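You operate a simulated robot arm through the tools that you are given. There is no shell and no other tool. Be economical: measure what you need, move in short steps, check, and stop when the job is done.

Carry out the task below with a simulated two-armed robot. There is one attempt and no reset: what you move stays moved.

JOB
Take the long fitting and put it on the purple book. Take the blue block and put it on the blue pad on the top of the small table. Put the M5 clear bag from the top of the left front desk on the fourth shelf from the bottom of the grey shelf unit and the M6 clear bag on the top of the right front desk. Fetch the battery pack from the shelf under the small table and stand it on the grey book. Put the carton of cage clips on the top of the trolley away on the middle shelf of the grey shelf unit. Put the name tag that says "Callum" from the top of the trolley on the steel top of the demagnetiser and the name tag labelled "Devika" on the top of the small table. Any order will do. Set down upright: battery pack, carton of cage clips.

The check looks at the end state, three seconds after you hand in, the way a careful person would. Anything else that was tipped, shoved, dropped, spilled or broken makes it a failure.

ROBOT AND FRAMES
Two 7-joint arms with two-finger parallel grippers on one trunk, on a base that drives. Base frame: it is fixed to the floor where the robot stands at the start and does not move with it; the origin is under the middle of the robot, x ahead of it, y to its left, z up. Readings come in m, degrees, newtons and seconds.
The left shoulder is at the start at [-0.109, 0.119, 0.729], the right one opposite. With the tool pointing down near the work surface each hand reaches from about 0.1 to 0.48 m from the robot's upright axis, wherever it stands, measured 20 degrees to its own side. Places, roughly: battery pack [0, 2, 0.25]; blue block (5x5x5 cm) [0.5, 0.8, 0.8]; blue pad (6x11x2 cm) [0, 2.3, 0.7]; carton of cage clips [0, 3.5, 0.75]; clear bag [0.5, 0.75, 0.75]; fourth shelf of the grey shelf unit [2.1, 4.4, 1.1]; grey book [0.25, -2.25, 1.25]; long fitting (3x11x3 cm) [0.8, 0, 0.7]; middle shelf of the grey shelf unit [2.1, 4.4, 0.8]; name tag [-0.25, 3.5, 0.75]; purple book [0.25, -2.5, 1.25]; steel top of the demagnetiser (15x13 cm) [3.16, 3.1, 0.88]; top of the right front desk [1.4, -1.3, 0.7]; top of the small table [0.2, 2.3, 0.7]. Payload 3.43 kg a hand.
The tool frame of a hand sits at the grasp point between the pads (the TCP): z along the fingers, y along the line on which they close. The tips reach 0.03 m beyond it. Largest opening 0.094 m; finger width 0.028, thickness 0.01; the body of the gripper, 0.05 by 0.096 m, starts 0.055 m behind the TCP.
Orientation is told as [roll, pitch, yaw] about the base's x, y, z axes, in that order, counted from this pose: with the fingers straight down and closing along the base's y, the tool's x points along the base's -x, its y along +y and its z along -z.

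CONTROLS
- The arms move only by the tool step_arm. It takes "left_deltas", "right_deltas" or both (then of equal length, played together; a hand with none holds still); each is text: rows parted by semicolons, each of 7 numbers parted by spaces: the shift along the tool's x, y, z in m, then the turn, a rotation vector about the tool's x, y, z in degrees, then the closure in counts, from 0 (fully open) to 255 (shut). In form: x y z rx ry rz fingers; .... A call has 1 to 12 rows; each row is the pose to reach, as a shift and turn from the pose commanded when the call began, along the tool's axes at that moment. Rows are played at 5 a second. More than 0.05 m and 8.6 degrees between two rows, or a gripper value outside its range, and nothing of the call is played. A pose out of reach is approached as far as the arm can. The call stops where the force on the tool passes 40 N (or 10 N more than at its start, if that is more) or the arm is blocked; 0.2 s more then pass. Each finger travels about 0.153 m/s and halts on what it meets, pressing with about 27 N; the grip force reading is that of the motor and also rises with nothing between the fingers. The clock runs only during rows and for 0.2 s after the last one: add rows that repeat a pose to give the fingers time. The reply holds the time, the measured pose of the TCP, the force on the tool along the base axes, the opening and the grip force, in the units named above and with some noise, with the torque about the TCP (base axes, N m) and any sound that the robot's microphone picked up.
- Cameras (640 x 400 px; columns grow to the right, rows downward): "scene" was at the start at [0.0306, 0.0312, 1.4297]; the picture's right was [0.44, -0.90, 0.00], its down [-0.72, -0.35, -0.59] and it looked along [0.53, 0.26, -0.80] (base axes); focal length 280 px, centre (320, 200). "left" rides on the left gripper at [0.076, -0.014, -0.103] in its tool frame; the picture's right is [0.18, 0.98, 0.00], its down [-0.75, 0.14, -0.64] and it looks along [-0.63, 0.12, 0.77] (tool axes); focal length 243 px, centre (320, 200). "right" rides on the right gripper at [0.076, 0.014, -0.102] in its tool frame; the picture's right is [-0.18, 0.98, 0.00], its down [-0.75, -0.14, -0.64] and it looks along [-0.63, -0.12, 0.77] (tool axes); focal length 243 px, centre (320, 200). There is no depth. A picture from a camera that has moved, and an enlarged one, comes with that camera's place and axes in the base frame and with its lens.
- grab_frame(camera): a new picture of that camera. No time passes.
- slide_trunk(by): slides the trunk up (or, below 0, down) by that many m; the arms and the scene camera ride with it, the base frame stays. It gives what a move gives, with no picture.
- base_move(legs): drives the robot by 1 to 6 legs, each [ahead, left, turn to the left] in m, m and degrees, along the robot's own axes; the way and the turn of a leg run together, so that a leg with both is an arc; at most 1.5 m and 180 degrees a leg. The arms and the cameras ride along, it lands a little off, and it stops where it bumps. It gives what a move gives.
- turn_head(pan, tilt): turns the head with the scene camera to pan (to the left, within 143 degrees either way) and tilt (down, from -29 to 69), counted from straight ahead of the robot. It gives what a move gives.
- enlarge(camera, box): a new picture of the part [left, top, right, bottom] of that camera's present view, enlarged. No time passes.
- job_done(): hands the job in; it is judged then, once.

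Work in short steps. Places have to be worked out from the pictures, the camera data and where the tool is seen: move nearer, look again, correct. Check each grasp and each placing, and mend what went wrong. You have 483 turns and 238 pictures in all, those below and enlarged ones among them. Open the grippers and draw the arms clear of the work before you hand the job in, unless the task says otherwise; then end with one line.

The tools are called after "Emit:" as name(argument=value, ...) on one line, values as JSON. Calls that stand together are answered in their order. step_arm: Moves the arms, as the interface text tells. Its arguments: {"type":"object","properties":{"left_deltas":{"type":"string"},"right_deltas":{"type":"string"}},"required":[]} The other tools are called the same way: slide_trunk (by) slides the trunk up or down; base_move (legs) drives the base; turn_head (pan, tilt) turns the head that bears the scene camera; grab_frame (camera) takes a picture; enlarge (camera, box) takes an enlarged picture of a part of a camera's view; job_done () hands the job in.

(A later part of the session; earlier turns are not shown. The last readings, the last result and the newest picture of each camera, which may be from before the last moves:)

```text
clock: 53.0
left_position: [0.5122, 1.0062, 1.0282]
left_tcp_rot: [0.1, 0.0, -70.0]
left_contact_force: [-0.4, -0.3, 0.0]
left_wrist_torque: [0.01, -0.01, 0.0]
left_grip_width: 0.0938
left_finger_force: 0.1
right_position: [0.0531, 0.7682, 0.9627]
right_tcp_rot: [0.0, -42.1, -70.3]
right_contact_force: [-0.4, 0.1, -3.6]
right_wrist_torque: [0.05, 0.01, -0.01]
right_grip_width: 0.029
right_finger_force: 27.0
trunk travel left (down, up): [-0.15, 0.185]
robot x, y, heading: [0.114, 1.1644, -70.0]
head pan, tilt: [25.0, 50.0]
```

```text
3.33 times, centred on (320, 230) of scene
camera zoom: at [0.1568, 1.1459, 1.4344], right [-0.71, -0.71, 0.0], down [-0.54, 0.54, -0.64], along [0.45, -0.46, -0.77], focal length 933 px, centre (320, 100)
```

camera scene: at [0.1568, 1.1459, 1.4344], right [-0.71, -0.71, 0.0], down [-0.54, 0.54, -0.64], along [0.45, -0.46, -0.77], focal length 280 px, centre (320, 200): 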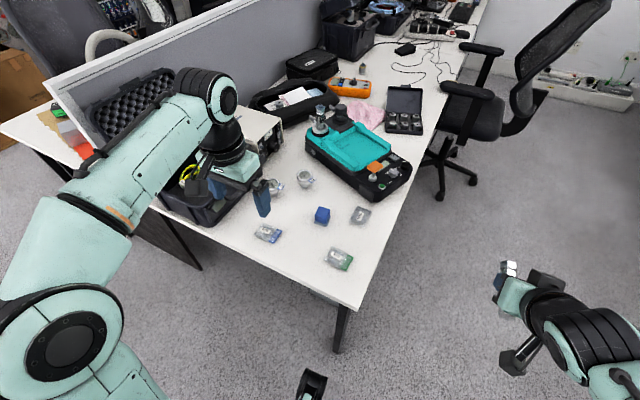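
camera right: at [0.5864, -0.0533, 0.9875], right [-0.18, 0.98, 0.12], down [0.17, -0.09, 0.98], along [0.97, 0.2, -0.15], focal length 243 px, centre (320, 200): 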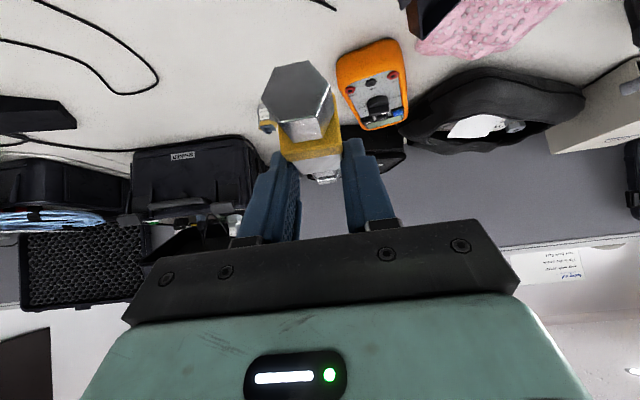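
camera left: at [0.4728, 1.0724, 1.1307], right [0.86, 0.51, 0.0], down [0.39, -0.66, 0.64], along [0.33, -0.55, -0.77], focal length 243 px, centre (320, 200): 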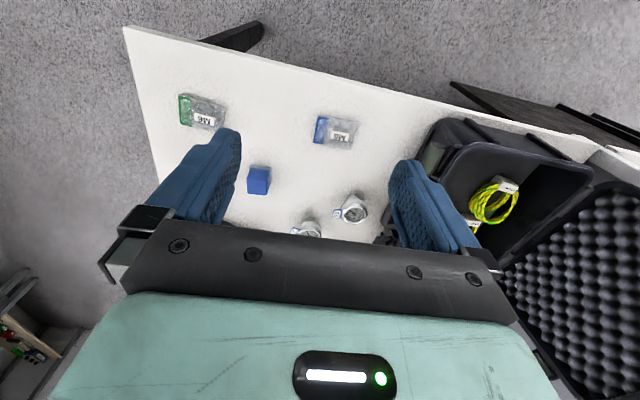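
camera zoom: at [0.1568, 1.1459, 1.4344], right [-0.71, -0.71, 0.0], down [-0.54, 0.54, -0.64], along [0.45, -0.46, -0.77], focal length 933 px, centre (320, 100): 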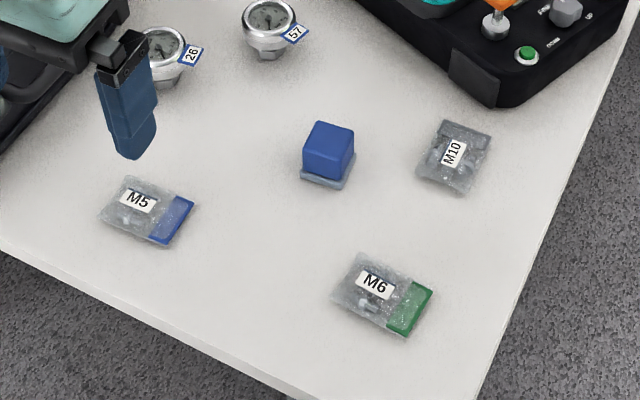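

Bag is ~6.5 cm long along the desk edge, ~5 cm wide. I turn the left hand 90° so it closes across the width while moving above it.

Emit:
step_arm(left_deltas="-0.0098 -0.0161 0.01 0 0 -8.2 0; -0.0196 -0.0323 0.02 0 0 -16.4 0; -0.0294 -0.0484 0.03 0 0 -24.6 0; -0.0392 -0.0646 0.04 0 0 -32.8 0; -0.049 -0.0807 0.05 0 0 -41 0; -0.0588 -0.0969 0.06 0 0 -49.2 0; -0.0686 -0.113 0.07 0 0 -57.4 0; -0.0784 -0.1292 0.08 0 0 -65.6 0; -0.0882 -0.1453 0.09 0 0 -73.8 0; -0.098 -0.1615 0.1 0 0 -82 0; -0.1078 -0.1776 0.11 0 0 -90 0; -0.1078 -0.1776 0.11 0 0 -90 0")

Emit:
grab_frame(camera="left")

```text
clock: 55.6
left_position: [0.3818, 0.8447, 0.9177]
left_tcp_rot: [0.0, -0.1, 20.0]
left_contact_force: [-0.4, 0.8, -0.3]
left_wrist_torque: [-0.01, 0.0, 0.01]
left_grip_width: 0.0941
left_finger_force: 0.0
right_position: [0.0517, 0.7686, 0.9621]
right_tcp_rot: [0.1, -41.9, -70.2]
right_contact_force: [-1.1, 0.6, -2.1]
right_wrist_torque: [0.08, 0.01, -0.01]
right_grip_width: 0.0288
right_finger_force: 27.2
trunk travel left (down, up): [-0.15, 0.185]
robot x, y, heading: [0.1137, 1.1659, -70.2]
head pan, tilt: [25.0, 50.0]
```

```text
202 pictures are left
camera left: at [0.3149, 0.8041, 1.0202], right [-0.51, 0.86, 0.0], down [0.66, 0.39, 0.64], along [0.55, 0.33, -0.77], focal length 243 px, centre (320, 200)
```

left: 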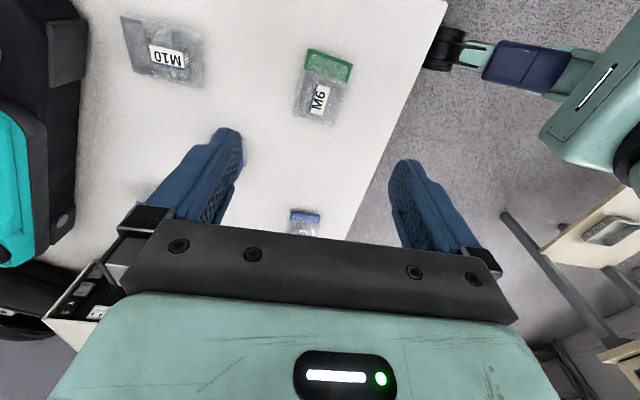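

Aligned above the M6 bag; I descend to just above the desk and close.

Emit:
step_arm(left_deltas="0 0 0.045 0 0 0 0; 0 0 0.09 0 0 0 0; 0 0 0.12 0 0 0 30; 0 0 0.14 0 0 0 40; 0 0 0.152 0 0 0 40; 0 0 0.152 0 0 0 40")

Emit:
grab_frame(camera="left")

```text
clock: 57.0
left_position: [0.3817, 0.8455, 0.7667]
left_tcp_rot: [0.0, 0.0, 19.9]
left_contact_force: [-0.4, 0.2, 0.6]
left_wrist_torque: [0.0, 0.0, -0.01]
left_grip_width: 0.0794
left_finger_force: 0.0
right_position: [0.0535, 0.7681, 0.9627]
right_tcp_rot: [0.1, -41.9, -70.1]
right_contact_force: [-0.1, 0.2, -1.7]
right_wrist_torque: [0.02, 0.04, 0.0]
right_grip_width: 0.0287
right_finger_force: 27.4
trunk travel left (down, up): [-0.15, 0.185]
robot x, y, heading: [0.1128, 1.1677, -70.4]
head pan, tilt: [25.0, 50.0]
```

```text
201 pictures are left
camera left: at [0.3142, 0.8052, 0.8685], right [-0.51, 0.86, 0.0], down [0.66, 0.39, 0.64], along [0.55, 0.33, -0.77], focal length 243 px, centre (320, 200)
```

left: 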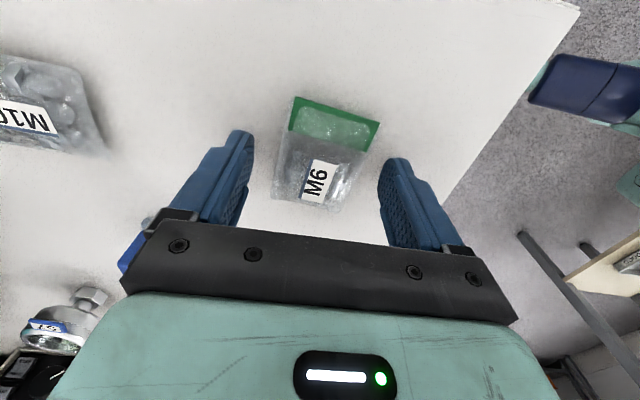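

Fingers straddle the bag; close and lift a bit.

Emit:
step_arm(left_deltas="0 0 0.001 0 0 0 110; 0 0 0.001 0 0 0 180; 0 0 0.001 0 0 0 255; 0 0 0.001 0 0 0 255; 0 0 0.001 0 0 0 255")

Emit:
step_arm(left_deltas="0 0 -0.03 0 0 0 255; 0 0 -0.07 0 0 0 255; 0 0 -0.11 0 0 0 255; 0 0 -0.15 0 0 0 255; 0 0 -0.19 0 0 0 255; 0 0 -0.23 0 0 0 255; 0 0 -0.26 0 0 0 255")

Emit:
grab_frame(camera="left")

```text
clock: 58.2
left_position: [0.3822, 0.8452, 0.7651]
left_tcp_rot: [0.0, 0.0, 19.9]
left_contact_force: [0.3, -0.3, -0.2]
left_wrist_torque: [-0.03, -0.01, -0.03]
left_grip_width: 0.0469
left_finger_force: 27.0
right_position: [0.0524, 0.7684, 0.9617]
right_tcp_rot: [0.1, -42.1, -70.2]
right_contact_force: [-0.1, 0.4, -2.3]
right_wrist_torque: [0.01, 0.02, -0.01]
right_grip_width: 0.0291
right_finger_force: 27.1
trunk travel left (down, up): [-0.15, 0.185]
robot x, y, heading: [0.1142, 1.1659, -70.1]
head pan, tilt: [25.0, 50.0]
```

```text
clock: 59.8
left_position: [0.3823, 0.847, 1.0243]
left_tcp_rot: [0.0, 0.0, 19.9]
left_contact_force: [0.0, 0.2, -0.3]
left_wrist_torque: [-0.02, -0.02, 0.0]
left_grip_width: 0.0471
left_finger_force: 27.2
right_position: [0.0526, 0.7688, 0.962]
right_tcp_rot: [0.0, -42.1, -70.2]
right_contact_force: [0.1, 0.4, -2.7]
right_wrist_torque: [0.02, 0.05, 0.02]
right_grip_width: 0.0288
right_finger_force: 27.3
trunk travel left (down, up): [-0.15, 0.185]
robot x, y, heading: [0.1136, 1.1646, -70.1]
head pan, tilt: [25.0, 50.0]
```

```text
200 pictures are left
camera left: at [0.3156, 0.8069, 1.1268], right [-0.51, 0.86, 0.0], down [0.66, 0.39, 0.64], along [0.55, 0.33, -0.77], focal length 243 px, centre (320, 200)
```

left: 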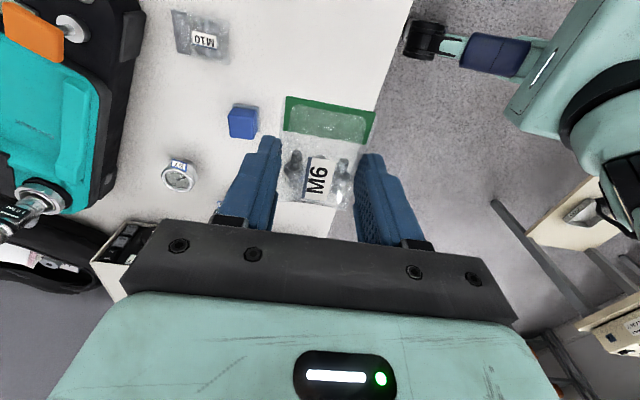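

M6 is held. I drive to the open floor in front of the wall shelf to look at the right desk and shelf.

Emit:
base_move(legs=[[0.0, -0.36, 0], [0.75, -0.25, 0], [0.75, -0.25, 0]])

Emit:
turn_head(pan=50, tilt=35)

Emit:
grab_frame(camera="scene")

Emit:
turn_head(pan=0, tilt=20)

Emit:
grab_frame(camera="scene")

```text
clock: 71.1
left_position: [0.1013, -0.8265, 1.024]
left_tcp_rot: [0.0, 0.0, 21.5]
left_contact_force: [0.6, 0.9, -1.2]
left_wrist_torque: [0.02, 0.04, -0.02]
left_grip_width: 0.0469
left_finger_force: 27.2
right_position: [-0.2256, -0.9132, 0.9622]
right_tcp_rot: [0.0, -42.0, -68.5]
right_contact_force: [0.0, 0.2, -2.1]
right_wrist_torque: [0.02, 0.02, 0.01]
right_grip_width: 0.0293
right_finger_force: 27.1
trunk travel left (down, up): [-0.15, 0.185]
robot x, y, heading: [-0.1768, -0.5152, -68.7]
head pan, tilt: [25.0, 50.0]
```

```text
clock: 72.0
left_position: [0.1018, -0.8254, 1.024]
left_tcp_rot: [0.0, 0.1, 21.7]
left_contact_force: [0.6, -0.7, -0.8]
left_wrist_torque: [-0.04, -0.03, 0.01]
left_grip_width: 0.0467
left_finger_force: 27.0
right_position: [-0.2263, -0.9129, 0.9642]
right_tcp_rot: [0.0, -42.0, -68.6]
right_contact_force: [-0.5, -0.3, -1.5]
right_wrist_torque: [0.05, -0.01, 0.02]
right_grip_width: 0.0291
right_finger_force: 27.5
trunk travel left (down, up): [-0.15, 0.185]
robot x, y, heading: [-0.1748, -0.5119, -68.5]
head pan, tilt: [50.0, 35.0]
```

```text
199 pictures are left
camera scene: at [-0.1057, -0.5086, 1.4561], right [-0.32, -0.95, 0.0], down [-0.54, 0.18, -0.82], along [0.78, -0.26, -0.57], focal length 280 px, centre (320, 200)
```

scene: 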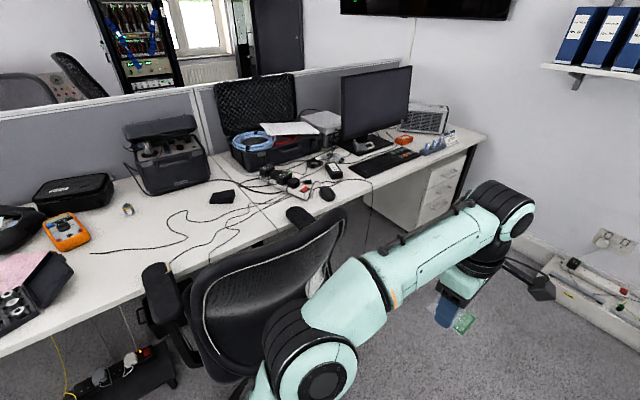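

```text
clock: 73.2
left_position: [0.1016, -0.8266, 1.0247]
left_tcp_rot: [-0.1, 0.0, 21.5]
left_contact_force: [0.9, 0.8, -0.4]
left_wrist_torque: [0.02, -0.02, 0.0]
left_grip_width: 0.0469
left_finger_force: 27.3
right_position: [-0.2261, -0.9134, 0.963]
right_tcp_rot: [0.0, -42.0, -68.4]
right_contact_force: [0.2, 0.1, -2.4]
right_wrist_torque: [0.03, 0.05, -0.01]
right_grip_width: 0.0288
right_finger_force: 26.9
trunk travel left (down, up): [-0.15, 0.185]
robot x, y, heading: [-0.1765, -0.5168, -68.4]
head pan, tilt: [0.0, 20.0]
```

```text
198 pictures are left
camera scene: at [-0.1549, -0.5672, 1.4799], right [-0.93, -0.37, 0.0], down [-0.13, 0.32, -0.94], along [0.35, -0.87, -0.34], focal length 280 px, centre (320, 200)
```

scene: 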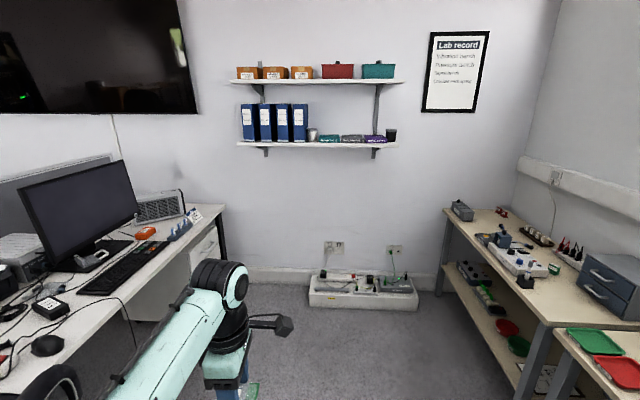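

The free spot seems to be at the desk's right part, in front of the blue item. I drive to its front, right of the chair.

Emit:
base_move(legs=[[1.18, 0.05, 0], [0, 0, 87.5], [0.15, -0.15, 0]])

Emit:
turn_head(pan=8, tilt=45)

Emit:
grab_frame(camera="scene")

```text
clock: 84.6
left_position: [0.8337, -1.4356, 1.0243]
left_tcp_rot: [0.0, 0.0, 109.6]
left_contact_force: [-0.1, -0.8, 0.9]
left_wrist_torque: [-0.02, -0.01, 0.03]
left_grip_width: 0.0467
left_finger_force: 26.8
right_position: [0.9107, -1.766, 0.9625]
right_tcp_rot: [0.1, -42.1, 19.6]
right_contact_force: [-0.3, -0.1, -2.9]
right_wrist_torque: [-0.02, 0.04, 0.0]
right_grip_width: 0.0291
right_finger_force: 27.1
trunk travel left (down, up): [-0.15, 0.185]
robot x, y, heading: [0.5089, -1.7004, 19.8]
head pan, tilt: [0.0, 20.0]
```

```text
clock: 85.5
left_position: [0.8337, -1.4343, 1.0239]
left_tcp_rot: [-0.1, 0.0, 109.6]
left_contact_force: [-0.6, 0.0, -0.6]
left_wrist_torque: [0.0, 0.02, 0.04]
left_grip_width: 0.0467
left_finger_force: 27.2
right_position: [0.9101, -1.7652, 0.9622]
right_tcp_rot: [0.0, -42.1, 19.7]
right_contact_force: [-0.3, 0.0, -2.6]
right_wrist_torque: [-0.01, 0.07, 0.03]
right_grip_width: 0.0292
right_finger_force: 27.1
trunk travel left (down, up): [-0.15, 0.185]
robot x, y, heading: [0.51, -1.7037, 19.7]
head pan, tilt: [8.0, 45.0]
```

```text
197 pictures are left
camera scene: at [0.5507, -1.6773, 1.4413], right [0.46, -0.89, 0.0], down [-0.63, -0.33, -0.71], along [0.63, 0.33, -0.71], focal length 280 px, centre (320, 200)
```

scene: 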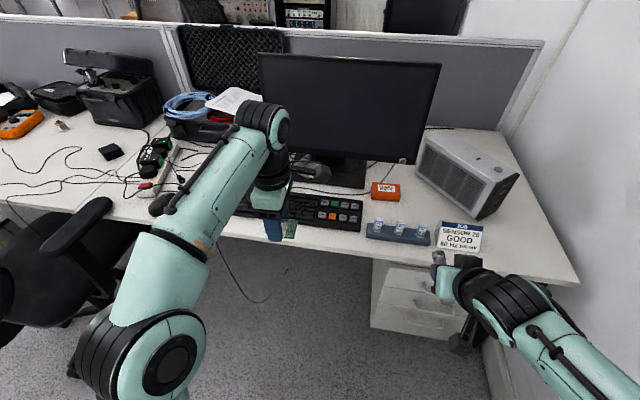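

The free spot for M6 is the right front corner (~1.28,-1.99), easier once the right hand is empty. So the fitting goes first: I back off, turn to the wall shelf and raise the trunk.

Emit:
base_move(legs=[[-0.15, 0.25, 0], [0, 0, -109.7]])

Emit:
slide_trunk(by=0.18)

Emit:
turn_head(pan=-12, tilt=22)

Emit:
grab_frame(camera="scene")

```text
clock: 92.8
left_position: [0.4538, -1.8902, 1.0238]
left_tcp_rot: [0.0, 0.0, 4.2]
left_contact_force: [-0.9, 1.1, 0.4]
left_wrist_torque: [0.01, -0.02, -0.01]
left_grip_width: 0.0471
left_finger_force: 27.3
right_position: [0.1155, -1.8769, 0.9632]
right_tcp_rot: [0.0, -41.9, -85.7]
right_contact_force: [0.2, 0.1, -2.7]
right_wrist_torque: [0.06, 0.02, 0.01]
right_grip_width: 0.0293
right_finger_force: 27.0
trunk travel left (down, up): [-0.15, 0.185]
robot x, y, heading: [0.285, -1.5077, -85.7]
head pan, tilt: [8.0, 45.0]
```

```text
clock: 94.8
left_position: [0.4534, -1.8883, 1.2044]
left_tcp_rot: [-0.1, 0.0, 4.3]
left_contact_force: [-0.1, 0.7, -0.5]
left_wrist_torque: [-0.02, 0.02, -0.02]
left_grip_width: 0.0467
left_finger_force: 27.4
right_position: [0.1152, -1.8774, 1.142]
right_tcp_rot: [-0.1, -42.0, -85.9]
right_contact_force: [-0.2, 0.7, -1.2]
right_wrist_torque: [0.05, -0.03, 0.01]
right_grip_width: 0.0289
right_finger_force: 26.7
trunk travel left (down, up): [-0.33, 0.005]
robot x, y, heading: [0.2828, -1.5106, -85.7]
head pan, tilt: [8.0, 45.0]
```

```text
clock: 95.7
left_position: [0.4548, -1.891, 1.2036]
left_tcp_rot: [0.0, 0.0, 4.2]
left_contact_force: [0.0, 0.3, 0.1]
left_wrist_torque: [0.0, -0.02, -0.02]
left_grip_width: 0.0469
left_finger_force: 26.5
right_position: [0.1142, -1.8757, 1.1425]
right_tcp_rot: [0.0, -42.0, -85.9]
right_contact_force: [-0.1, -0.3, -2.6]
right_wrist_torque: [0.03, -0.02, 0.01]
right_grip_width: 0.0287
right_finger_force: 27.1
trunk travel left (down, up): [-0.33, 0.005]
robot x, y, heading: [0.278, -1.5079, -86.0]
head pan, tilt: [-12.0, 22.0]
```

```text
196 pictures are left
camera scene: at [0.2662, -1.5579, 1.66], right [-0.99, 0.13, 0.0], down [0.05, 0.37, -0.93], along [-0.12, -0.92, -0.38], focal length 280 px, centre (320, 200)
```

scene: 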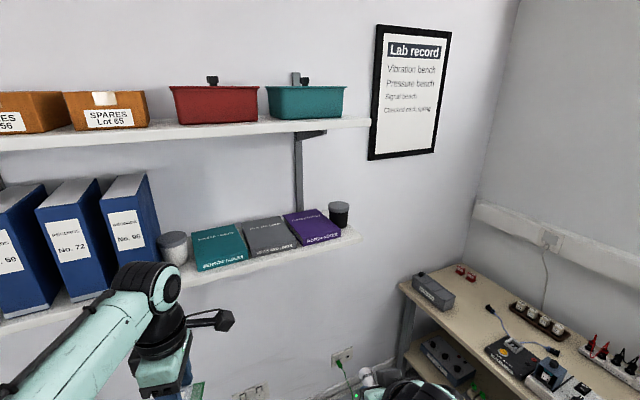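

The purple book spans about (0.12..0.28, -2.21..-2.43), top ≈1.27. I raise the right hand above it and draw the left hand back, before moving in.

Emit:
step_arm(left_deltas="0 0.035 0 0 0 0 255; 0 0.07 0 0 0 0 255; 0 0.105 0 0 0 0 255; 0 0.14 0 0 0 0 255; 0 0.17 0 0 0 0 255; 0 0.2 0 0 0 0 255", right_deltas="-0.0245 0 -0.0273 0 0 0 255; -0.049 0 -0.0545 0 0 0 255; -0.0735 0 -0.0818 0 0 0 255; -0.098 0 -0.109 0 0 0 255; -0.1225 0 -0.136 0 0 0 255; -0.147 0 -0.1635 0 0 0 255")

Emit:
grab_frame(camera="scene")

```text
clock: 97.1
left_position: [0.439, -1.6907, 1.2041]
left_tcp_rot: [0.1, -0.1, 4.3]
left_contact_force: [0.2, -0.4, -0.5]
left_wrist_torque: [-0.01, 0.03, 0.03]
left_grip_width: 0.0468
left_finger_force: 26.5
right_position: [0.1163, -1.8752, 1.364]
right_tcp_rot: [0.1, -41.9, -85.8]
right_contact_force: [0.3, 0.3, -3.9]
right_wrist_torque: [0.03, 0.01, 0.0]
right_grip_width: 0.029
right_finger_force: 27.6
trunk travel left (down, up): [-0.33, 0.005]
robot x, y, heading: [0.2829, -1.5101, -85.9]
head pan, tilt: [-12.0, 22.0]
```

```text
195 pictures are left
camera scene: at [0.2663, -1.5567, 1.6601], right [-0.99, 0.14, 0.0], down [0.05, 0.37, -0.93], along [-0.13, -0.92, -0.37], focal length 280 px, centre (320, 200)
```

scene: 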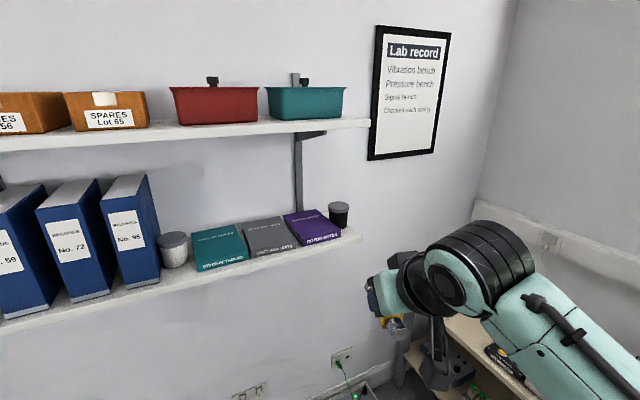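

I move in toward the shelf, stopping ~8 cm short of the book position.

Emit:
base_move(legs=[[0.0, 0.0, 6], [0.33, -0.03, 0]])

Emit:
grab_frame(camera="scene")

Emit:
grab_frame(camera="right")

```text
clock: 99.8
left_position: [0.4867, -2.0142, 1.2043]
left_tcp_rot: [0.0, -0.1, 10.2]
left_contact_force: [-0.2, 0.1, -0.5]
left_wrist_torque: [0.02, 0.01, 0.01]
left_grip_width: 0.0471
left_finger_force: 26.0
right_position: [0.1857, -2.2322, 1.3637]
right_tcp_rot: [0.0, -42.1, -80.1]
right_contact_force: [-0.2, 0.7, -2.6]
right_wrist_torque: [0.05, 0.03, 0.01]
right_grip_width: 0.0292
right_finger_force: 26.9
trunk travel left (down, up): [-0.33, 0.005]
robot x, y, heading: [0.3117, -1.8506, -80.1]
head pan, tilt: [-12.0, 22.0]
```

```text
194 pictures are left
camera scene: at [0.3018, -1.8996, 1.6599], right [-1.0, 0.03, 0.0], down [0.01, 0.37, -0.93], along [-0.03, -0.93, -0.37], focal length 280 px, centre (320, 200)
```

scene: 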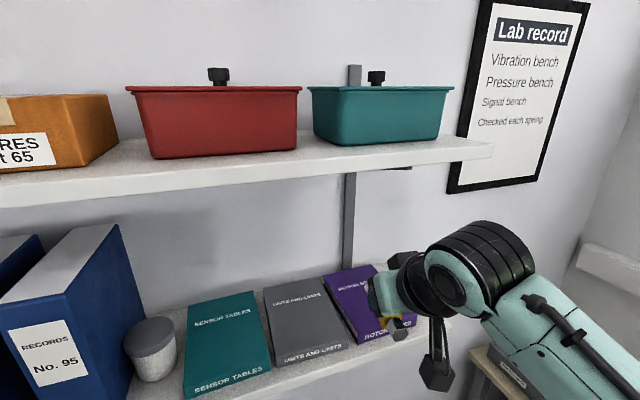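

```text
193 pictures are left
camera right: at [0.1785, -2.1043, 1.3871], right [0.99, 0.04, 0.12], down [-0.12, -0.15, 0.98], along [0.05, -0.99, -0.15], focal length 243 px, centre (320, 200)
```

right: 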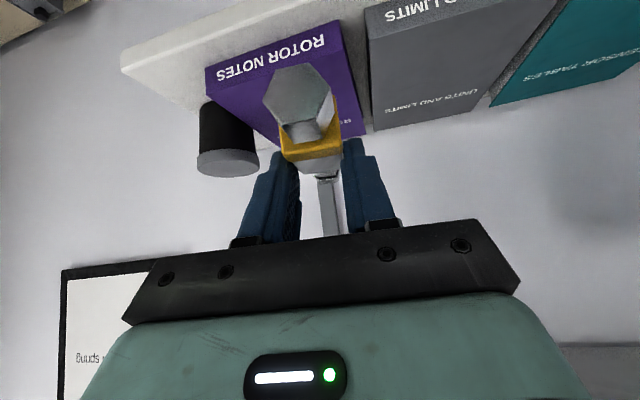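

The fitting is over the book. I advance ~8 cm, slightly right, and lower until it nearly touches the purple book.

Emit:
step_arm(right_deltas="-0.029 -0.004 0.0261 0 0 0 255; -0.058 -0.008 0.0522 0 0 0 255; -0.0446 -0.008 0.067 0 0 0 255; -0.036 -0.008 0.0765 0 0 0 255; -0.0312 -0.008 0.0819 0 0 0 255; -0.0312 -0.008 0.0819 0 0 0 255")

Emit:
grab_frame(camera="right")

Emit:
enlarge(camera="scene", box=[240, 220, 480, 400])

```text
clock: 101.2
left_position: [0.4871, -2.0157, 1.2053]
left_tcp_rot: [0.0, 0.0, 10.1]
left_contact_force: [-0.2, 0.3, 0.1]
left_wrist_torque: [-0.06, -0.01, 0.01]
left_grip_width: 0.0473
left_finger_force: 26.9
right_position: [0.189, -2.3094, 1.3234]
right_tcp_rot: [0.1, -41.9, -80.1]
right_contact_force: [0.9, 0.0, -2.1]
right_wrist_torque: [0.02, 0.02, 0.0]
right_grip_width: 0.0296
right_finger_force: 27.0
trunk travel left (down, up): [-0.33, 0.005]
robot x, y, heading: [0.3118, -1.8493, -80.1]
head pan, tilt: [-12.0, 22.0]
```

```text
192 pictures are left
camera right: at [0.1837, -2.1822, 1.3472], right [0.99, 0.04, 0.12], down [-0.12, -0.15, 0.98], along [0.05, -0.99, -0.15], focal length 243 px, centre (320, 200)
```

right: 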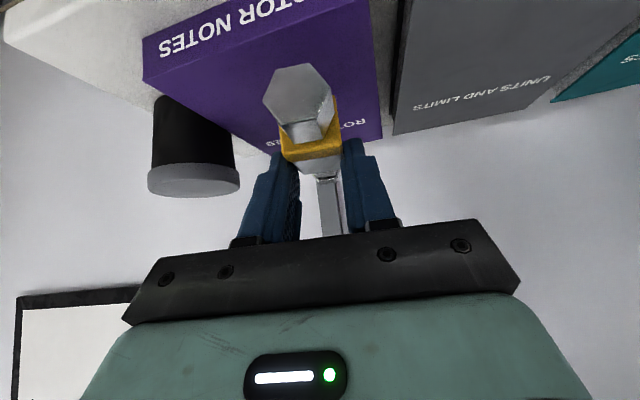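

```text
2.22 times, centred on (360, 310) of scene
camera zoom: at [0.3019, -1.8999, 1.6601], right [-1.0, 0.03, 0.0], down [0.01, 0.37, -0.93], along [-0.03, -0.93, -0.37], focal length 622 px, centre (231, -44)
```

zoom: 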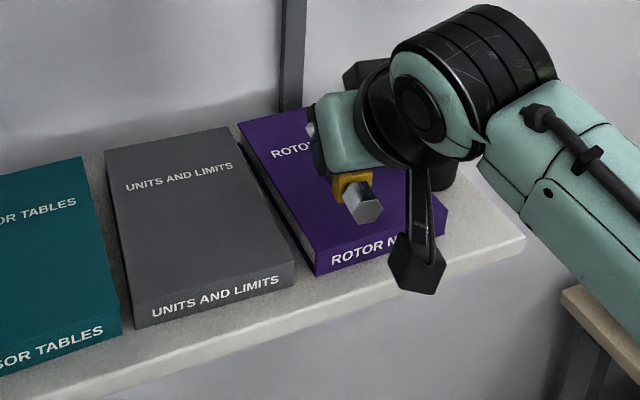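

Still about 1 cm above the book; I lower in small steps.

Emit:
step_arm(right_deltas="0.0027 0 0.003 0 0 0 255; 0.0054 0 0.0059 0 0 0 255; 0.0054 0 0.0059 0 0 0 255")

Emit:
enlarge(camera="right", box=[200, 40, 420, 220])

```text
clock: 102.0
left_position: [0.487, -2.0165, 1.2043]
left_tcp_rot: [0.1, 0.0, 10.1]
left_contact_force: [-0.4, -0.2, 0.1]
left_wrist_torque: [0.0, -0.04, 0.05]
left_grip_width: 0.0471
left_finger_force: 27.1
right_position: [0.1901, -2.3102, 1.3167]
right_tcp_rot: [0.0, -42.0, -80.0]
right_contact_force: [-0.5, -0.1, -2.5]
right_wrist_torque: [0.06, 0.01, -0.01]
right_grip_width: 0.0293
right_finger_force: 26.9
trunk travel left (down, up): [-0.33, 0.005]
robot x, y, heading: [0.3129, -1.855, -80.2]
head pan, tilt: [-12.0, 22.0]
```

```text
2.22 times, centred on (310, 130) of right
camera zoom: at [0.1839, -2.1835, 1.3395], right [0.99, 0.04, 0.12], down [-0.12, -0.15, 0.98], along [0.05, -0.99, -0.15], focal length 539 px, centre (342, 356)
```

zoom: 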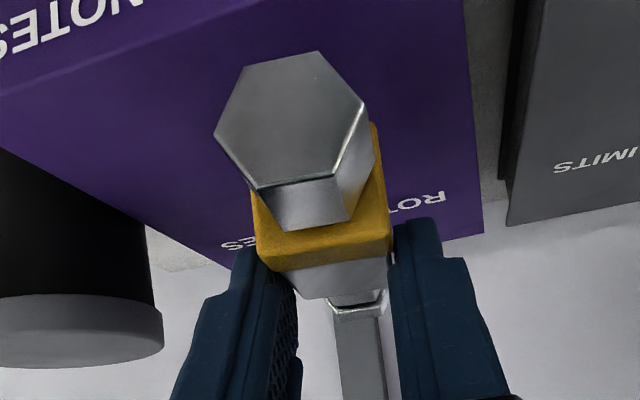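

No contact yet; a few more millimetres.

Emit:
step_arm(right_deltas="0.002 0 0.0022 0 0 0 255; 0.004 0 0.0045 0 0 0 255; 0.004 0 0.0045 0 0 0 255")

```text
clock: 102.8
left_position: [0.4875, -2.0148, 1.2038]
left_tcp_rot: [0.0, 0.0, 10.1]
left_contact_force: [-0.4, 0.1, 0.8]
left_wrist_torque: [0.05, -0.01, 0.01]
left_grip_width: 0.0469
left_finger_force: 26.4
right_position: [0.1907, -2.3103, 1.3076]
right_tcp_rot: [0.0, -42.0, -80.0]
right_contact_force: [0.9, -0.4, -2.0]
right_wrist_torque: [0.03, 0.03, 0.0]
right_grip_width: 0.029
right_finger_force: 26.9
trunk travel left (down, up): [-0.33, 0.005]
robot x, y, heading: [0.3088, -1.8521, -79.8]
head pan, tilt: [-12.0, 22.0]
```

Emit:
step_arm(right_deltas="0.002 0 0.0022 0 0 0 255; 0.004 0 0.0045 0 0 0 255; 0.004 0 0.0045 0 0 0 255")

```text
clock: 103.7
left_position: [0.4879, -2.0153, 1.2054]
left_tcp_rot: [0.0, 0.1, 10.1]
left_contact_force: [-0.1, -0.3, -0.6]
left_wrist_torque: [-0.02, 0.03, 0.03]
left_grip_width: 0.047
left_finger_force: 26.8
right_position: [0.1893, -2.3113, 1.3037]
right_tcp_rot: [0.0, -42.1, -80.1]
right_contact_force: [0.0, -0.9, -3.1]
right_wrist_torque: [0.03, -0.01, 0.03]
right_grip_width: 0.0291
right_finger_force: 26.8
trunk travel left (down, up): [-0.33, 0.005]
robot x, y, heading: [0.3144, -1.8495, -79.8]
head pan, tilt: [-12.0, 22.0]
```

Continuing down in 3 mm steps (readings show no contact yet).

Emit:
step_arm(right_deltas="0.002 0 0.0022 0 0 0 255; 0.002 0 0.0022 0 0 0 255")

Emit:
enlarge(camera="scene", box=[320, 250, 440, 340])

```text
clock: 104.2
left_position: [0.4871, -2.0159, 1.2046]
left_tcp_rot: [0.0, 0.0, 10.1]
left_contact_force: [-0.2, -0.3, -1.0]
left_wrist_torque: [-0.03, 0.01, -0.01]
left_grip_width: 0.047
left_finger_force: 26.8
right_position: [0.191, -2.3105, 1.2999]
right_tcp_rot: [-0.1, -42.0, -80.1]
right_contact_force: [-0.3, 0.9, -1.2]
right_wrist_torque: [0.04, 0.03, 0.04]
right_grip_width: 0.0288
right_finger_force: 26.6
trunk travel left (down, up): [-0.33, 0.005]
robot x, y, heading: [0.3126, -1.8478, -79.9]
head pan, tilt: [-12.0, 22.0]
```

```text
4.44 times, centred on (380, 295) of scene
camera zoom: at [0.3019, -1.9001, 1.6601], right [-1.0, 0.03, 0.0], down [0.01, 0.37, -0.93], along [-0.03, -0.93, -0.37], focal length 1245 px, centre (53, -222)
```

zoom: 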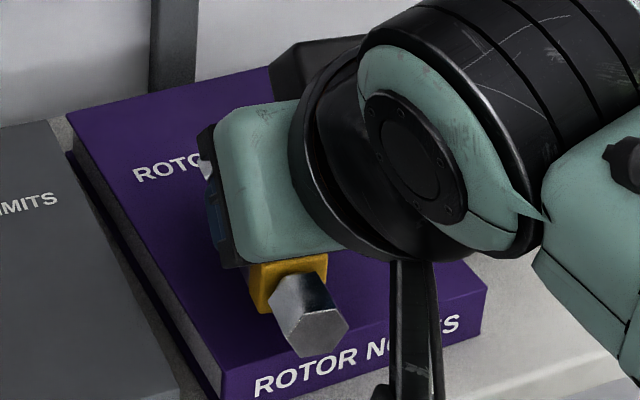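

The front end is close to the book's front edge; I move 3 cm deeper, then continue lowering.

Emit:
step_arm(right_deltas="-0.011 0 0.01 0 0 0 255; -0.0223 0 0.02 0 0 0 255; -0.0203 0 0.0222 0 0 0 255; -0.0203 0 0.0222 0 0 0 255")

Emit:
grab_frame(camera="right")

```text
clock: 105.2
left_position: [0.4867, -2.0154, 1.2042]
left_tcp_rot: [0.0, 0.0, 10.0]
left_contact_force: [-0.7, -0.4, -0.2]
left_wrist_torque: [0.01, -0.01, 0.02]
left_grip_width: 0.0471
left_finger_force: 27.0
right_position: [0.1965, -2.3392, 1.2954]
right_tcp_rot: [0.0, -42.0, -80.1]
right_contact_force: [0.2, 0.6, -1.7]
right_wrist_torque: [0.01, -0.03, -0.01]
right_grip_width: 0.029
right_finger_force: 27.0
trunk travel left (down, up): [-0.33, 0.005]
robot x, y, heading: [0.3126, -1.8499, -79.9]
head pan, tilt: [-12.0, 22.0]
```

```text
188 pictures are left
camera right: at [0.1896, -2.213, 1.3204], right [0.99, 0.04, 0.12], down [-0.12, -0.15, 0.98], along [0.05, -0.99, -0.15], focal length 243 px, centre (320, 200)
```

right: 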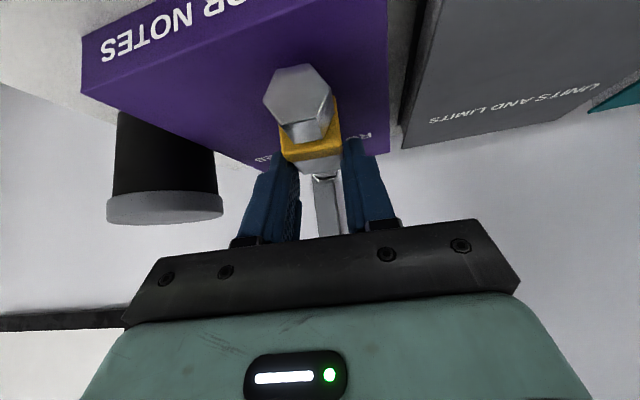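

Re-triangulated, the book top is nearer 1.24; I continue lowering with force checks.

Emit:
step_arm(right_deltas="0.002 0 0.0022 0 0 0 255; 0.004 0 0.0045 0 0 0 255; 0.004 0 0.0045 0 0 0 255")

Emit:
step_arm(right_deltas="0.001 0 0.0012 0 0 0 255; 0.002 0 0.0022 0 0 0 255; 0.002 0 0.0022 0 0 0 255")

```text
clock: 106.0
left_position: [0.4867, -2.0161, 1.2063]
left_tcp_rot: [-0.1, -0.1, 10.1]
left_contact_force: [0.4, 0.4, -0.5]
left_wrist_torque: [0.02, -0.01, -0.02]
left_grip_width: 0.0469
left_finger_force: 27.3
right_position: [0.1961, -2.3406, 1.2898]
right_tcp_rot: [-0.2, -42.0, -80.0]
right_contact_force: [0.2, -0.5, -2.3]
right_wrist_torque: [0.03, -0.01, 0.03]
right_grip_width: 0.029
right_finger_force: 27.0
trunk travel left (down, up): [-0.33, 0.005]
robot x, y, heading: [0.3101, -1.8488, -79.7]
head pan, tilt: [-12.0, 22.0]
```

```text
clock: 106.8
left_position: [0.4871, -2.0164, 1.2035]
left_tcp_rot: [-0.1, -0.1, 10.2]
left_contact_force: [-0.5, 1.0, -0.2]
left_wrist_torque: [-0.02, 0.0, 0.03]
left_grip_width: 0.047
left_finger_force: 26.8
right_position: [0.1966, -2.3383, 1.2911]
right_tcp_rot: [0.1, -42.3, -80.1]
right_contact_force: [-3.3, -1.4, 11.8]
right_wrist_torque: [0.5, 0.23, 0.1]
right_grip_width: 0.0293
right_finger_force: 25.9
trunk travel left (down, up): [-0.33, 0.005]
robot x, y, heading: [0.3126, -1.8481, -80.1]
head pan, tilt: [-12.0, 22.0]
```

Contact: the fitting rests on the book. I release, lift and check.

Emit:
step_arm(right_deltas="-0.001 0 -0.001 0 0 0 255; -0.001 0 -0.001 0 0 0 190; -0.001 0 -0.001 0 0 0 135; -0.001 0 -0.001 0 0 0 130; -0.012 0 -0.014 0 0 0 130; -0.028 0 -0.031 0 0 0 130; -0.042 0 -0.046 0 0 0 130")

Emit:
grab_frame(camera="right")

```text
clock: 108.5
left_position: [0.4883, -2.0167, 1.2046]
left_tcp_rot: [0.0, 0.1, 10.1]
left_contact_force: [0.1, -0.4, 0.1]
left_wrist_torque: [-0.02, -0.01, -0.01]
left_grip_width: 0.047
left_finger_force: 26.9
right_position: [0.1966, -2.3395, 1.3527]
right_tcp_rot: [0.0, -41.9, -80.0]
right_contact_force: [0.1, -0.1, -0.3]
right_wrist_torque: [0.0, -0.01, 0.0]
right_grip_width: 0.0459
right_finger_force: 0.0
trunk travel left (down, up): [-0.33, 0.005]
robot x, y, heading: [0.3148, -1.8519, -79.9]
head pan, tilt: [-12.0, 22.0]
```

```text
187 pictures are left
camera right: at [0.1906, -2.2128, 1.3766], right [0.99, 0.04, 0.12], down [-0.12, -0.15, 0.98], along [0.05, -0.99, -0.15], focal length 243 px, centre (320, 200)
```

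right: 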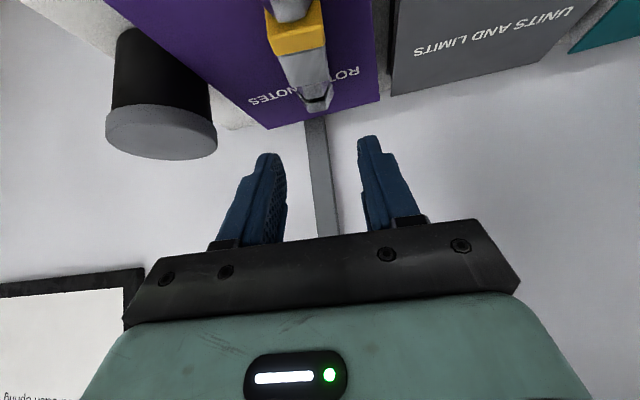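

Fitting placed. I back out and check with the scene camera.

Emit:
base_move(legs=[[-0.4, 0, 0]])

Emit:
enlarge(camera="scene", box=[160, 160, 400, 310])

```text
clock: 111.0
left_position: [0.416, -1.6147, 1.2046]
left_tcp_rot: [0.0, 0.0, 10.5]
left_contact_force: [0.5, 0.3, -0.4]
left_wrist_torque: [-0.01, -0.04, 0.0]
left_grip_width: 0.047
left_finger_force: 26.8
right_position: [0.1275, -1.9403, 1.3526]
right_tcp_rot: [0.0, -42.1, -79.5]
right_contact_force: [-1.0, 0.8, 0.0]
right_wrist_torque: [-0.02, 0.02, 0.0]
right_grip_width: 0.0459
right_finger_force: 0.1
trunk travel left (down, up): [-0.33, 0.005]
robot x, y, heading: [0.2404, -1.4524, -79.2]
head pan, tilt: [-12.0, 22.0]
```

```text
2.67 times, centred on (280, 235) of scene
camera zoom: at [0.23, -1.5005, 1.6602], right [-1.0, 0.03, 0.0], down [0.01, 0.37, -0.93], along [-0.02, -0.93, -0.38], focal length 747 px, centre (427, 107)
```

zoom: 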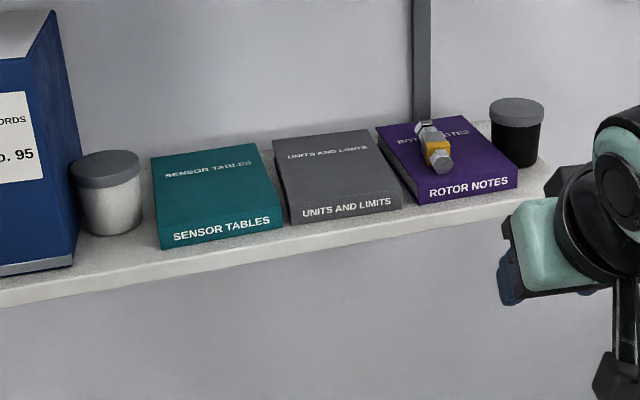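

The fitting sits well on the purple book. Now I lower the trunk and go to the right desk's right corner for the M6 bag.

Emit:
slide_trunk(by=-0.18)

Emit:
base_move(legs=[[0, 0, 37.2], [0.45, 0.22, 0]])

Emit:
turn_head(pan=10, tilt=45)

Emit:
grab_frame(camera="scene")

```text
clock: 113.0
left_position: [0.4155, -1.6159, 1.0253]
left_tcp_rot: [0.0, -0.1, 10.4]
left_contact_force: [0.0, 0.6, -0.1]
left_wrist_torque: [-0.02, -0.01, -0.01]
left_grip_width: 0.047
left_finger_force: 27.0
right_position: [0.1291, -1.9417, 1.172]
right_tcp_rot: [0.1, -42.0, -79.5]
right_contact_force: [0.2, -0.2, 0.0]
right_wrist_torque: [0.05, -0.03, 0.0]
right_grip_width: 0.0459
right_finger_force: 0.1
trunk travel left (down, up): [-0.15, 0.185]
robot x, y, heading: [0.2419, -1.4495, -79.4]
head pan, tilt: [-12.0, 22.0]
```

```text
clock: 117.6
left_position: [0.9409, -1.5752, 1.0249]
left_tcp_rot: [0.0, 0.0, 50.1]
left_contact_force: [0.5, -0.8, -0.6]
left_wrist_torque: [0.02, -0.01, 0.0]
left_grip_width: 0.0471
left_finger_force: 26.7
right_position: [0.9231, -2.0081, 1.1689]
right_tcp_rot: [0.3, -40.5, -40.5]
right_contact_force: [-0.6, 2.5, -0.8]
right_wrist_torque: [-0.06, -0.01, -0.13]
right_grip_width: 0.0454
right_finger_force: 0.2
trunk travel left (down, up): [-0.15, 0.185]
robot x, y, heading: [0.7055, -1.5635, -39.9]
head pan, tilt: [-12.0, 22.0]
stopped in leg 2: the force on the tool passed its limit at 68 N (the readings are from after the stop); the commanded pose is now the measured one
```

```text
clock: 118.4
left_position: [0.9403, -1.5753, 1.0238]
left_tcp_rot: [0.1, 0.0, 50.2]
left_contact_force: [0.7, 0.3, -0.2]
left_wrist_torque: [0.03, 0.01, -0.03]
left_grip_width: 0.047
left_finger_force: 26.7
right_position: [0.9241, -2.0083, 1.1689]
right_tcp_rot: [0.3, -40.5, -40.4]
right_contact_force: [-1.5, 4.6, -2.7]
right_wrist_torque: [-0.05, -0.1, -0.16]
right_grip_width: 0.045
right_finger_force: 0.0
trunk travel left (down, up): [-0.15, 0.185]
robot x, y, heading: [0.7008, -1.56, -39.8]
head pan, tilt: [10.0, 45.0]
```

```text
185 pictures are left
camera scene: at [0.7435, -1.58, 1.4414], right [-0.5, -0.87, 0.0], down [-0.61, 0.35, -0.71], along [0.61, -0.35, -0.71], focal length 280 px, centre (320, 200)
```

scene: 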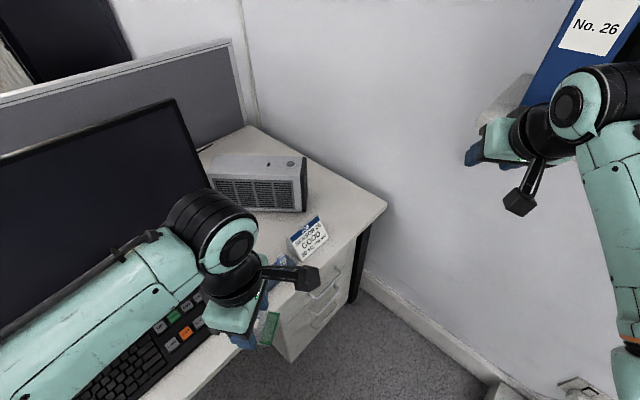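

The room is turned ~19° too, so the right hand met the end of the wall shelf. I back off at once and check the binders.

Emit:
base_move(legs=[[-0.15, 0.1, 0]])

Emit:
turn_head(pan=-35, tilt=15)

Emit:
grab_frame(camera="scene")

```text
clock: 120.0
left_position: [0.889, -1.4032, 1.0236]
left_tcp_rot: [0.0, 0.0, 49.9]
left_contact_force: [-0.4, 0.3, -1.1]
left_wrist_torque: [-0.02, -0.02, -0.02]
left_grip_width: 0.047
left_finger_force: 26.8
right_position: [0.8696, -1.8353, 1.1684]
right_tcp_rot: [0.3, -40.6, -40.7]
right_contact_force: [0.4, 0.0, -0.6]
right_wrist_torque: [-0.01, 0.01, -0.02]
right_grip_width: 0.0463
right_finger_force: 0.1
trunk travel left (down, up): [-0.15, 0.185]
robot x, y, heading: [0.6485, -1.3866, -40.0]
head pan, tilt: [10.0, 45.0]
```

```text
clock: 121.1
left_position: [0.8893, -1.4045, 1.0244]
left_tcp_rot: [0.0, 0.0, 49.9]
left_contact_force: [-0.1, -0.4, -0.5]
left_wrist_torque: [0.02, -0.01, 0.02]
left_grip_width: 0.0471
left_finger_force: 27.0
right_position: [0.8702, -1.8368, 1.1674]
right_tcp_rot: [0.4, -40.4, -40.7]
right_contact_force: [-0.3, 0.4, 0.6]
right_wrist_torque: [-0.01, 0.0, 0.01]
right_grip_width: 0.046
right_finger_force: 0.1
trunk travel left (down, up): [-0.15, 0.185]
robot x, y, heading: [0.6531, -1.3887, -40.1]
head pan, tilt: [-35.0, 15.0]
```

```text
184 pictures are left
camera scene: at [0.6458, -1.4568, 1.4881], right [-0.97, -0.26, 0.0], down [-0.07, 0.25, -0.97], along [0.25, -0.93, -0.26], focal length 280 px, centre (320, 200)
```

scene: 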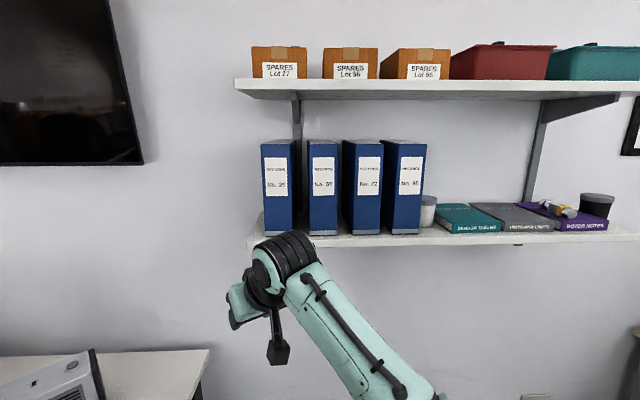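

Binders and fitting are undisturbed. I lower and retract the right hand so that it passes under the shelf level.

Emit:
step_arm(right_deltas="0.041 0 0.009 0 0 0 130; 0.082 0 0.018 0 0 0 130; 0.123 0 0.027 0 0 0 130; 0.164 0 0.036 0 0 0 130; 0.205 0 0.0455 0 0 0 130; 0.244 0 0.0545 0 0 0 130; 0.244 0 0.0545 0 0 0 130")

Emit:
turn_head(pan=-50, tilt=60)

Emit:
grab_frame(camera="scene")

```text
clock: 122.7
left_position: [0.8888, -1.4036, 1.0245]
left_tcp_rot: [0.0, 0.1, 49.8]
left_contact_force: [-0.6, -0.2, -0.9]
left_wrist_torque: [0.02, 0.01, 0.0]
left_grip_width: 0.0469
left_finger_force: 27.2
right_position: [0.7611, -1.7364, 0.9687]
right_tcp_rot: [0.4, -40.5, -40.6]
right_contact_force: [-0.1, 0.7, -1.0]
right_wrist_torque: [-0.01, -0.04, 0.0]
right_grip_width: 0.046
right_finger_force: 0.1
trunk travel left (down, up): [-0.15, 0.185]
robot x, y, heading: [0.6458, -1.3906, -40.0]
head pan, tilt: [-35.0, 15.0]
```

```text
clock: 123.8
left_position: [0.8889, -1.4049, 1.0245]
left_tcp_rot: [0.0, 0.0, 49.9]
left_contact_force: [-0.6, 0.3, -0.2]
left_wrist_torque: [-0.02, 0.0, 0.0]
left_grip_width: 0.0471
left_finger_force: 27.5
right_position: [0.7597, -1.7372, 0.9686]
right_tcp_rot: [0.5, -40.5, -40.7]
right_contact_force: [-0.6, 0.7, -0.3]
right_wrist_torque: [-0.01, 0.01, -0.02]
right_grip_width: 0.0459
right_finger_force: 0.1
trunk travel left (down, up): [-0.15, 0.185]
robot x, y, heading: [0.6473, -1.3879, -40.0]
head pan, tilt: [-50.0, 60.0]
```

```text
183 pictures are left
camera scene: at [0.6216, -1.4333, 1.4219], right [-1.0, 0.0, 0.0], down [0.0, 0.87, -0.5], along [0.0, -0.5, -0.87], focal length 280 px, centre (320, 200)
```

scene: 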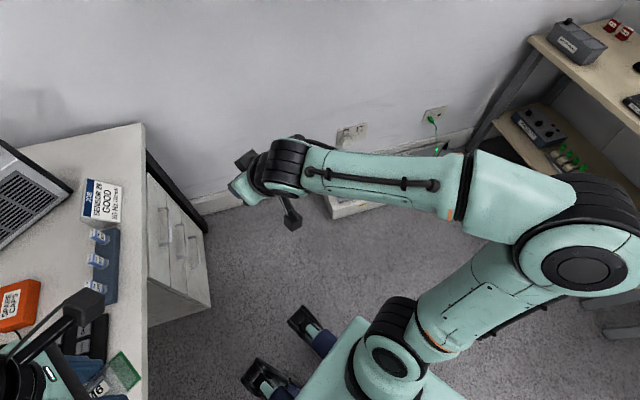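

The right elbow stays clear and below shelf level. I drive to the corner: about (0.825,-1.84), heading -30°.

Emit:
base_move(legs=[[0, 0, 10], [0.2, -0.28, 0], [0.16, 0, 0]])

Emit:
turn_head(pan=0, tilt=50)

Emit:
grab_frame(camera="scene")

```text
clock: 128.5
left_position: [1.0608, -1.7787, 1.0243]
left_tcp_rot: [0.0, 0.1, 60.1]
left_contact_force: [0.0, 0.2, -0.1]
left_wrist_torque: [0.04, 0.02, 0.02]
left_grip_width: 0.0471
left_finger_force: 27.0
right_position: [0.9912, -2.1286, 0.9684]
right_tcp_rot: [0.4, -40.6, -30.5]
right_contact_force: [0.8, -0.5, 0.0]
right_wrist_torque: [-0.04, 0.04, 0.0]
right_grip_width: 0.0463
right_finger_force: 0.0
trunk travel left (down, up): [-0.15, 0.185]
robot x, y, heading: [0.82, -1.8055, -29.7]
head pan, tilt: [-50.0, 60.0]
```

```text
clock: 129.7
left_position: [1.0593, -1.7781, 1.0243]
left_tcp_rot: [0.0, 0.0, 60.1]
left_contact_force: [0.2, 0.2, -0.7]
left_wrist_torque: [-0.01, 0.0, -0.04]
left_grip_width: 0.047
left_finger_force: 27.6
right_position: [0.9904, -2.1292, 0.9694]
right_tcp_rot: [0.5, -40.5, -30.6]
right_contact_force: [-0.2, 0.2, 0.2]
right_wrist_torque: [0.02, 0.0, 0.0]
right_grip_width: 0.046
right_finger_force: 0.1
trunk travel left (down, up): [-0.15, 0.185]
robot x, y, heading: [0.8196, -1.8058, -30.3]
head pan, tilt: [0.0, 50.0]
```

```text
182 pictures are left
camera scene: at [0.8563, -1.8271, 1.4344], right [-0.5, -0.87, 0.0], down [-0.66, 0.38, -0.64], along [0.56, -0.32, -0.77], focal length 280 px, centre (320, 200)
```

scene: 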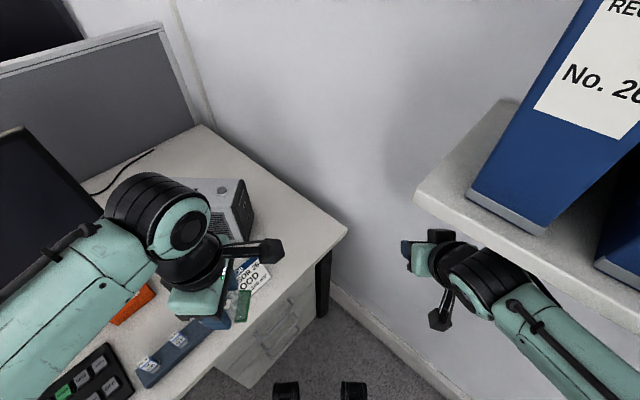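

The free patch is at about (1.262,-1.99). I move the left hand over it at height.

Emit:
step_arm(left_deltas="0.012 -0.04 0 0 0 0 255; 0.024 -0.08 0 0 0 0 255; 0.036 -0.12 0 0 0 0 255; 0.047 -0.16 0 0 0 0 255; 0.059 -0.2 0 0 0 0 255; 0.071 -0.24 0 0 0 0 255; 0.083 -0.281 0 0 0 0 255; 0.083 -0.281 0.04 0 0 0 255; 0.083 -0.281 0.08 0 0 0 255; 0.083 -0.281 0.12 0 0 0 255; 0.083 -0.281 0.12 0 0 0 255")

Emit:
grab_frame(camera="left")

Emit:
grab_frame(camera="scene")

```text
clock: 132.1
left_position: [1.2608, -1.9923, 0.9064]
left_tcp_rot: [-0.1, 0.0, 60.1]
left_contact_force: [0.2, -0.1, -0.8]
left_wrist_torque: [0.04, 0.01, -0.01]
left_grip_width: 0.0469
left_finger_force: 27.6
left hand out of reach, approached as far as the arm can: row 6, 7, 8, 9
right_position: [0.9914, -2.1285, 0.9699]
right_tcp_rot: [0.4, -40.5, -30.4]
right_contact_force: [0.5, -0.2, -0.2]
right_wrist_torque: [0.01, 0.01, -0.01]
right_grip_width: 0.0461
right_finger_force: 0.1
trunk travel left (down, up): [-0.15, 0.185]
robot x, y, heading: [0.8222, -1.8118, -30.1]
head pan, tilt: [0.0, 50.0]
```

```text
181 pictures are left
camera left: at [1.2354, -2.0654, 1.009], right [-0.94, 0.33, 0.0], down [0.25, 0.72, 0.64], along [0.21, 0.61, -0.77], focal length 243 px, centre (320, 200)
```

left: 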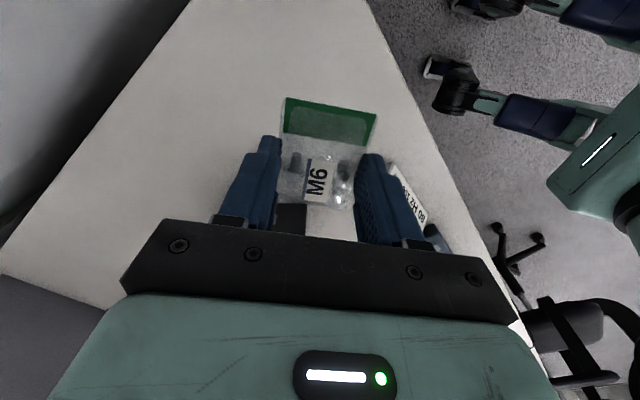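

```text
180 pictures are left
camera scene: at [0.8562, -1.8272, 1.4344], right [-0.5, -0.87, 0.0], down [-0.66, 0.38, -0.64], along [0.56, -0.32, -0.77], focal length 280 px, centre (320, 200)
```

scene: 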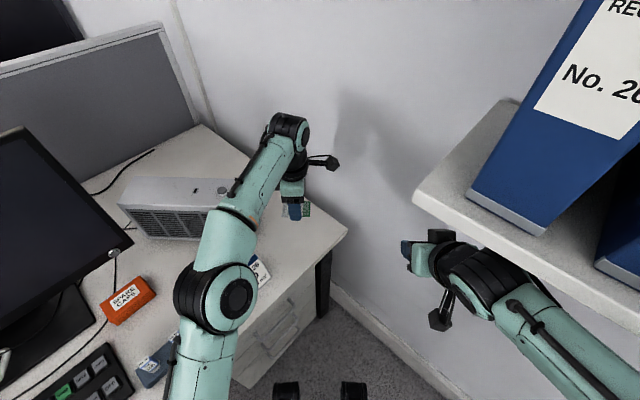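

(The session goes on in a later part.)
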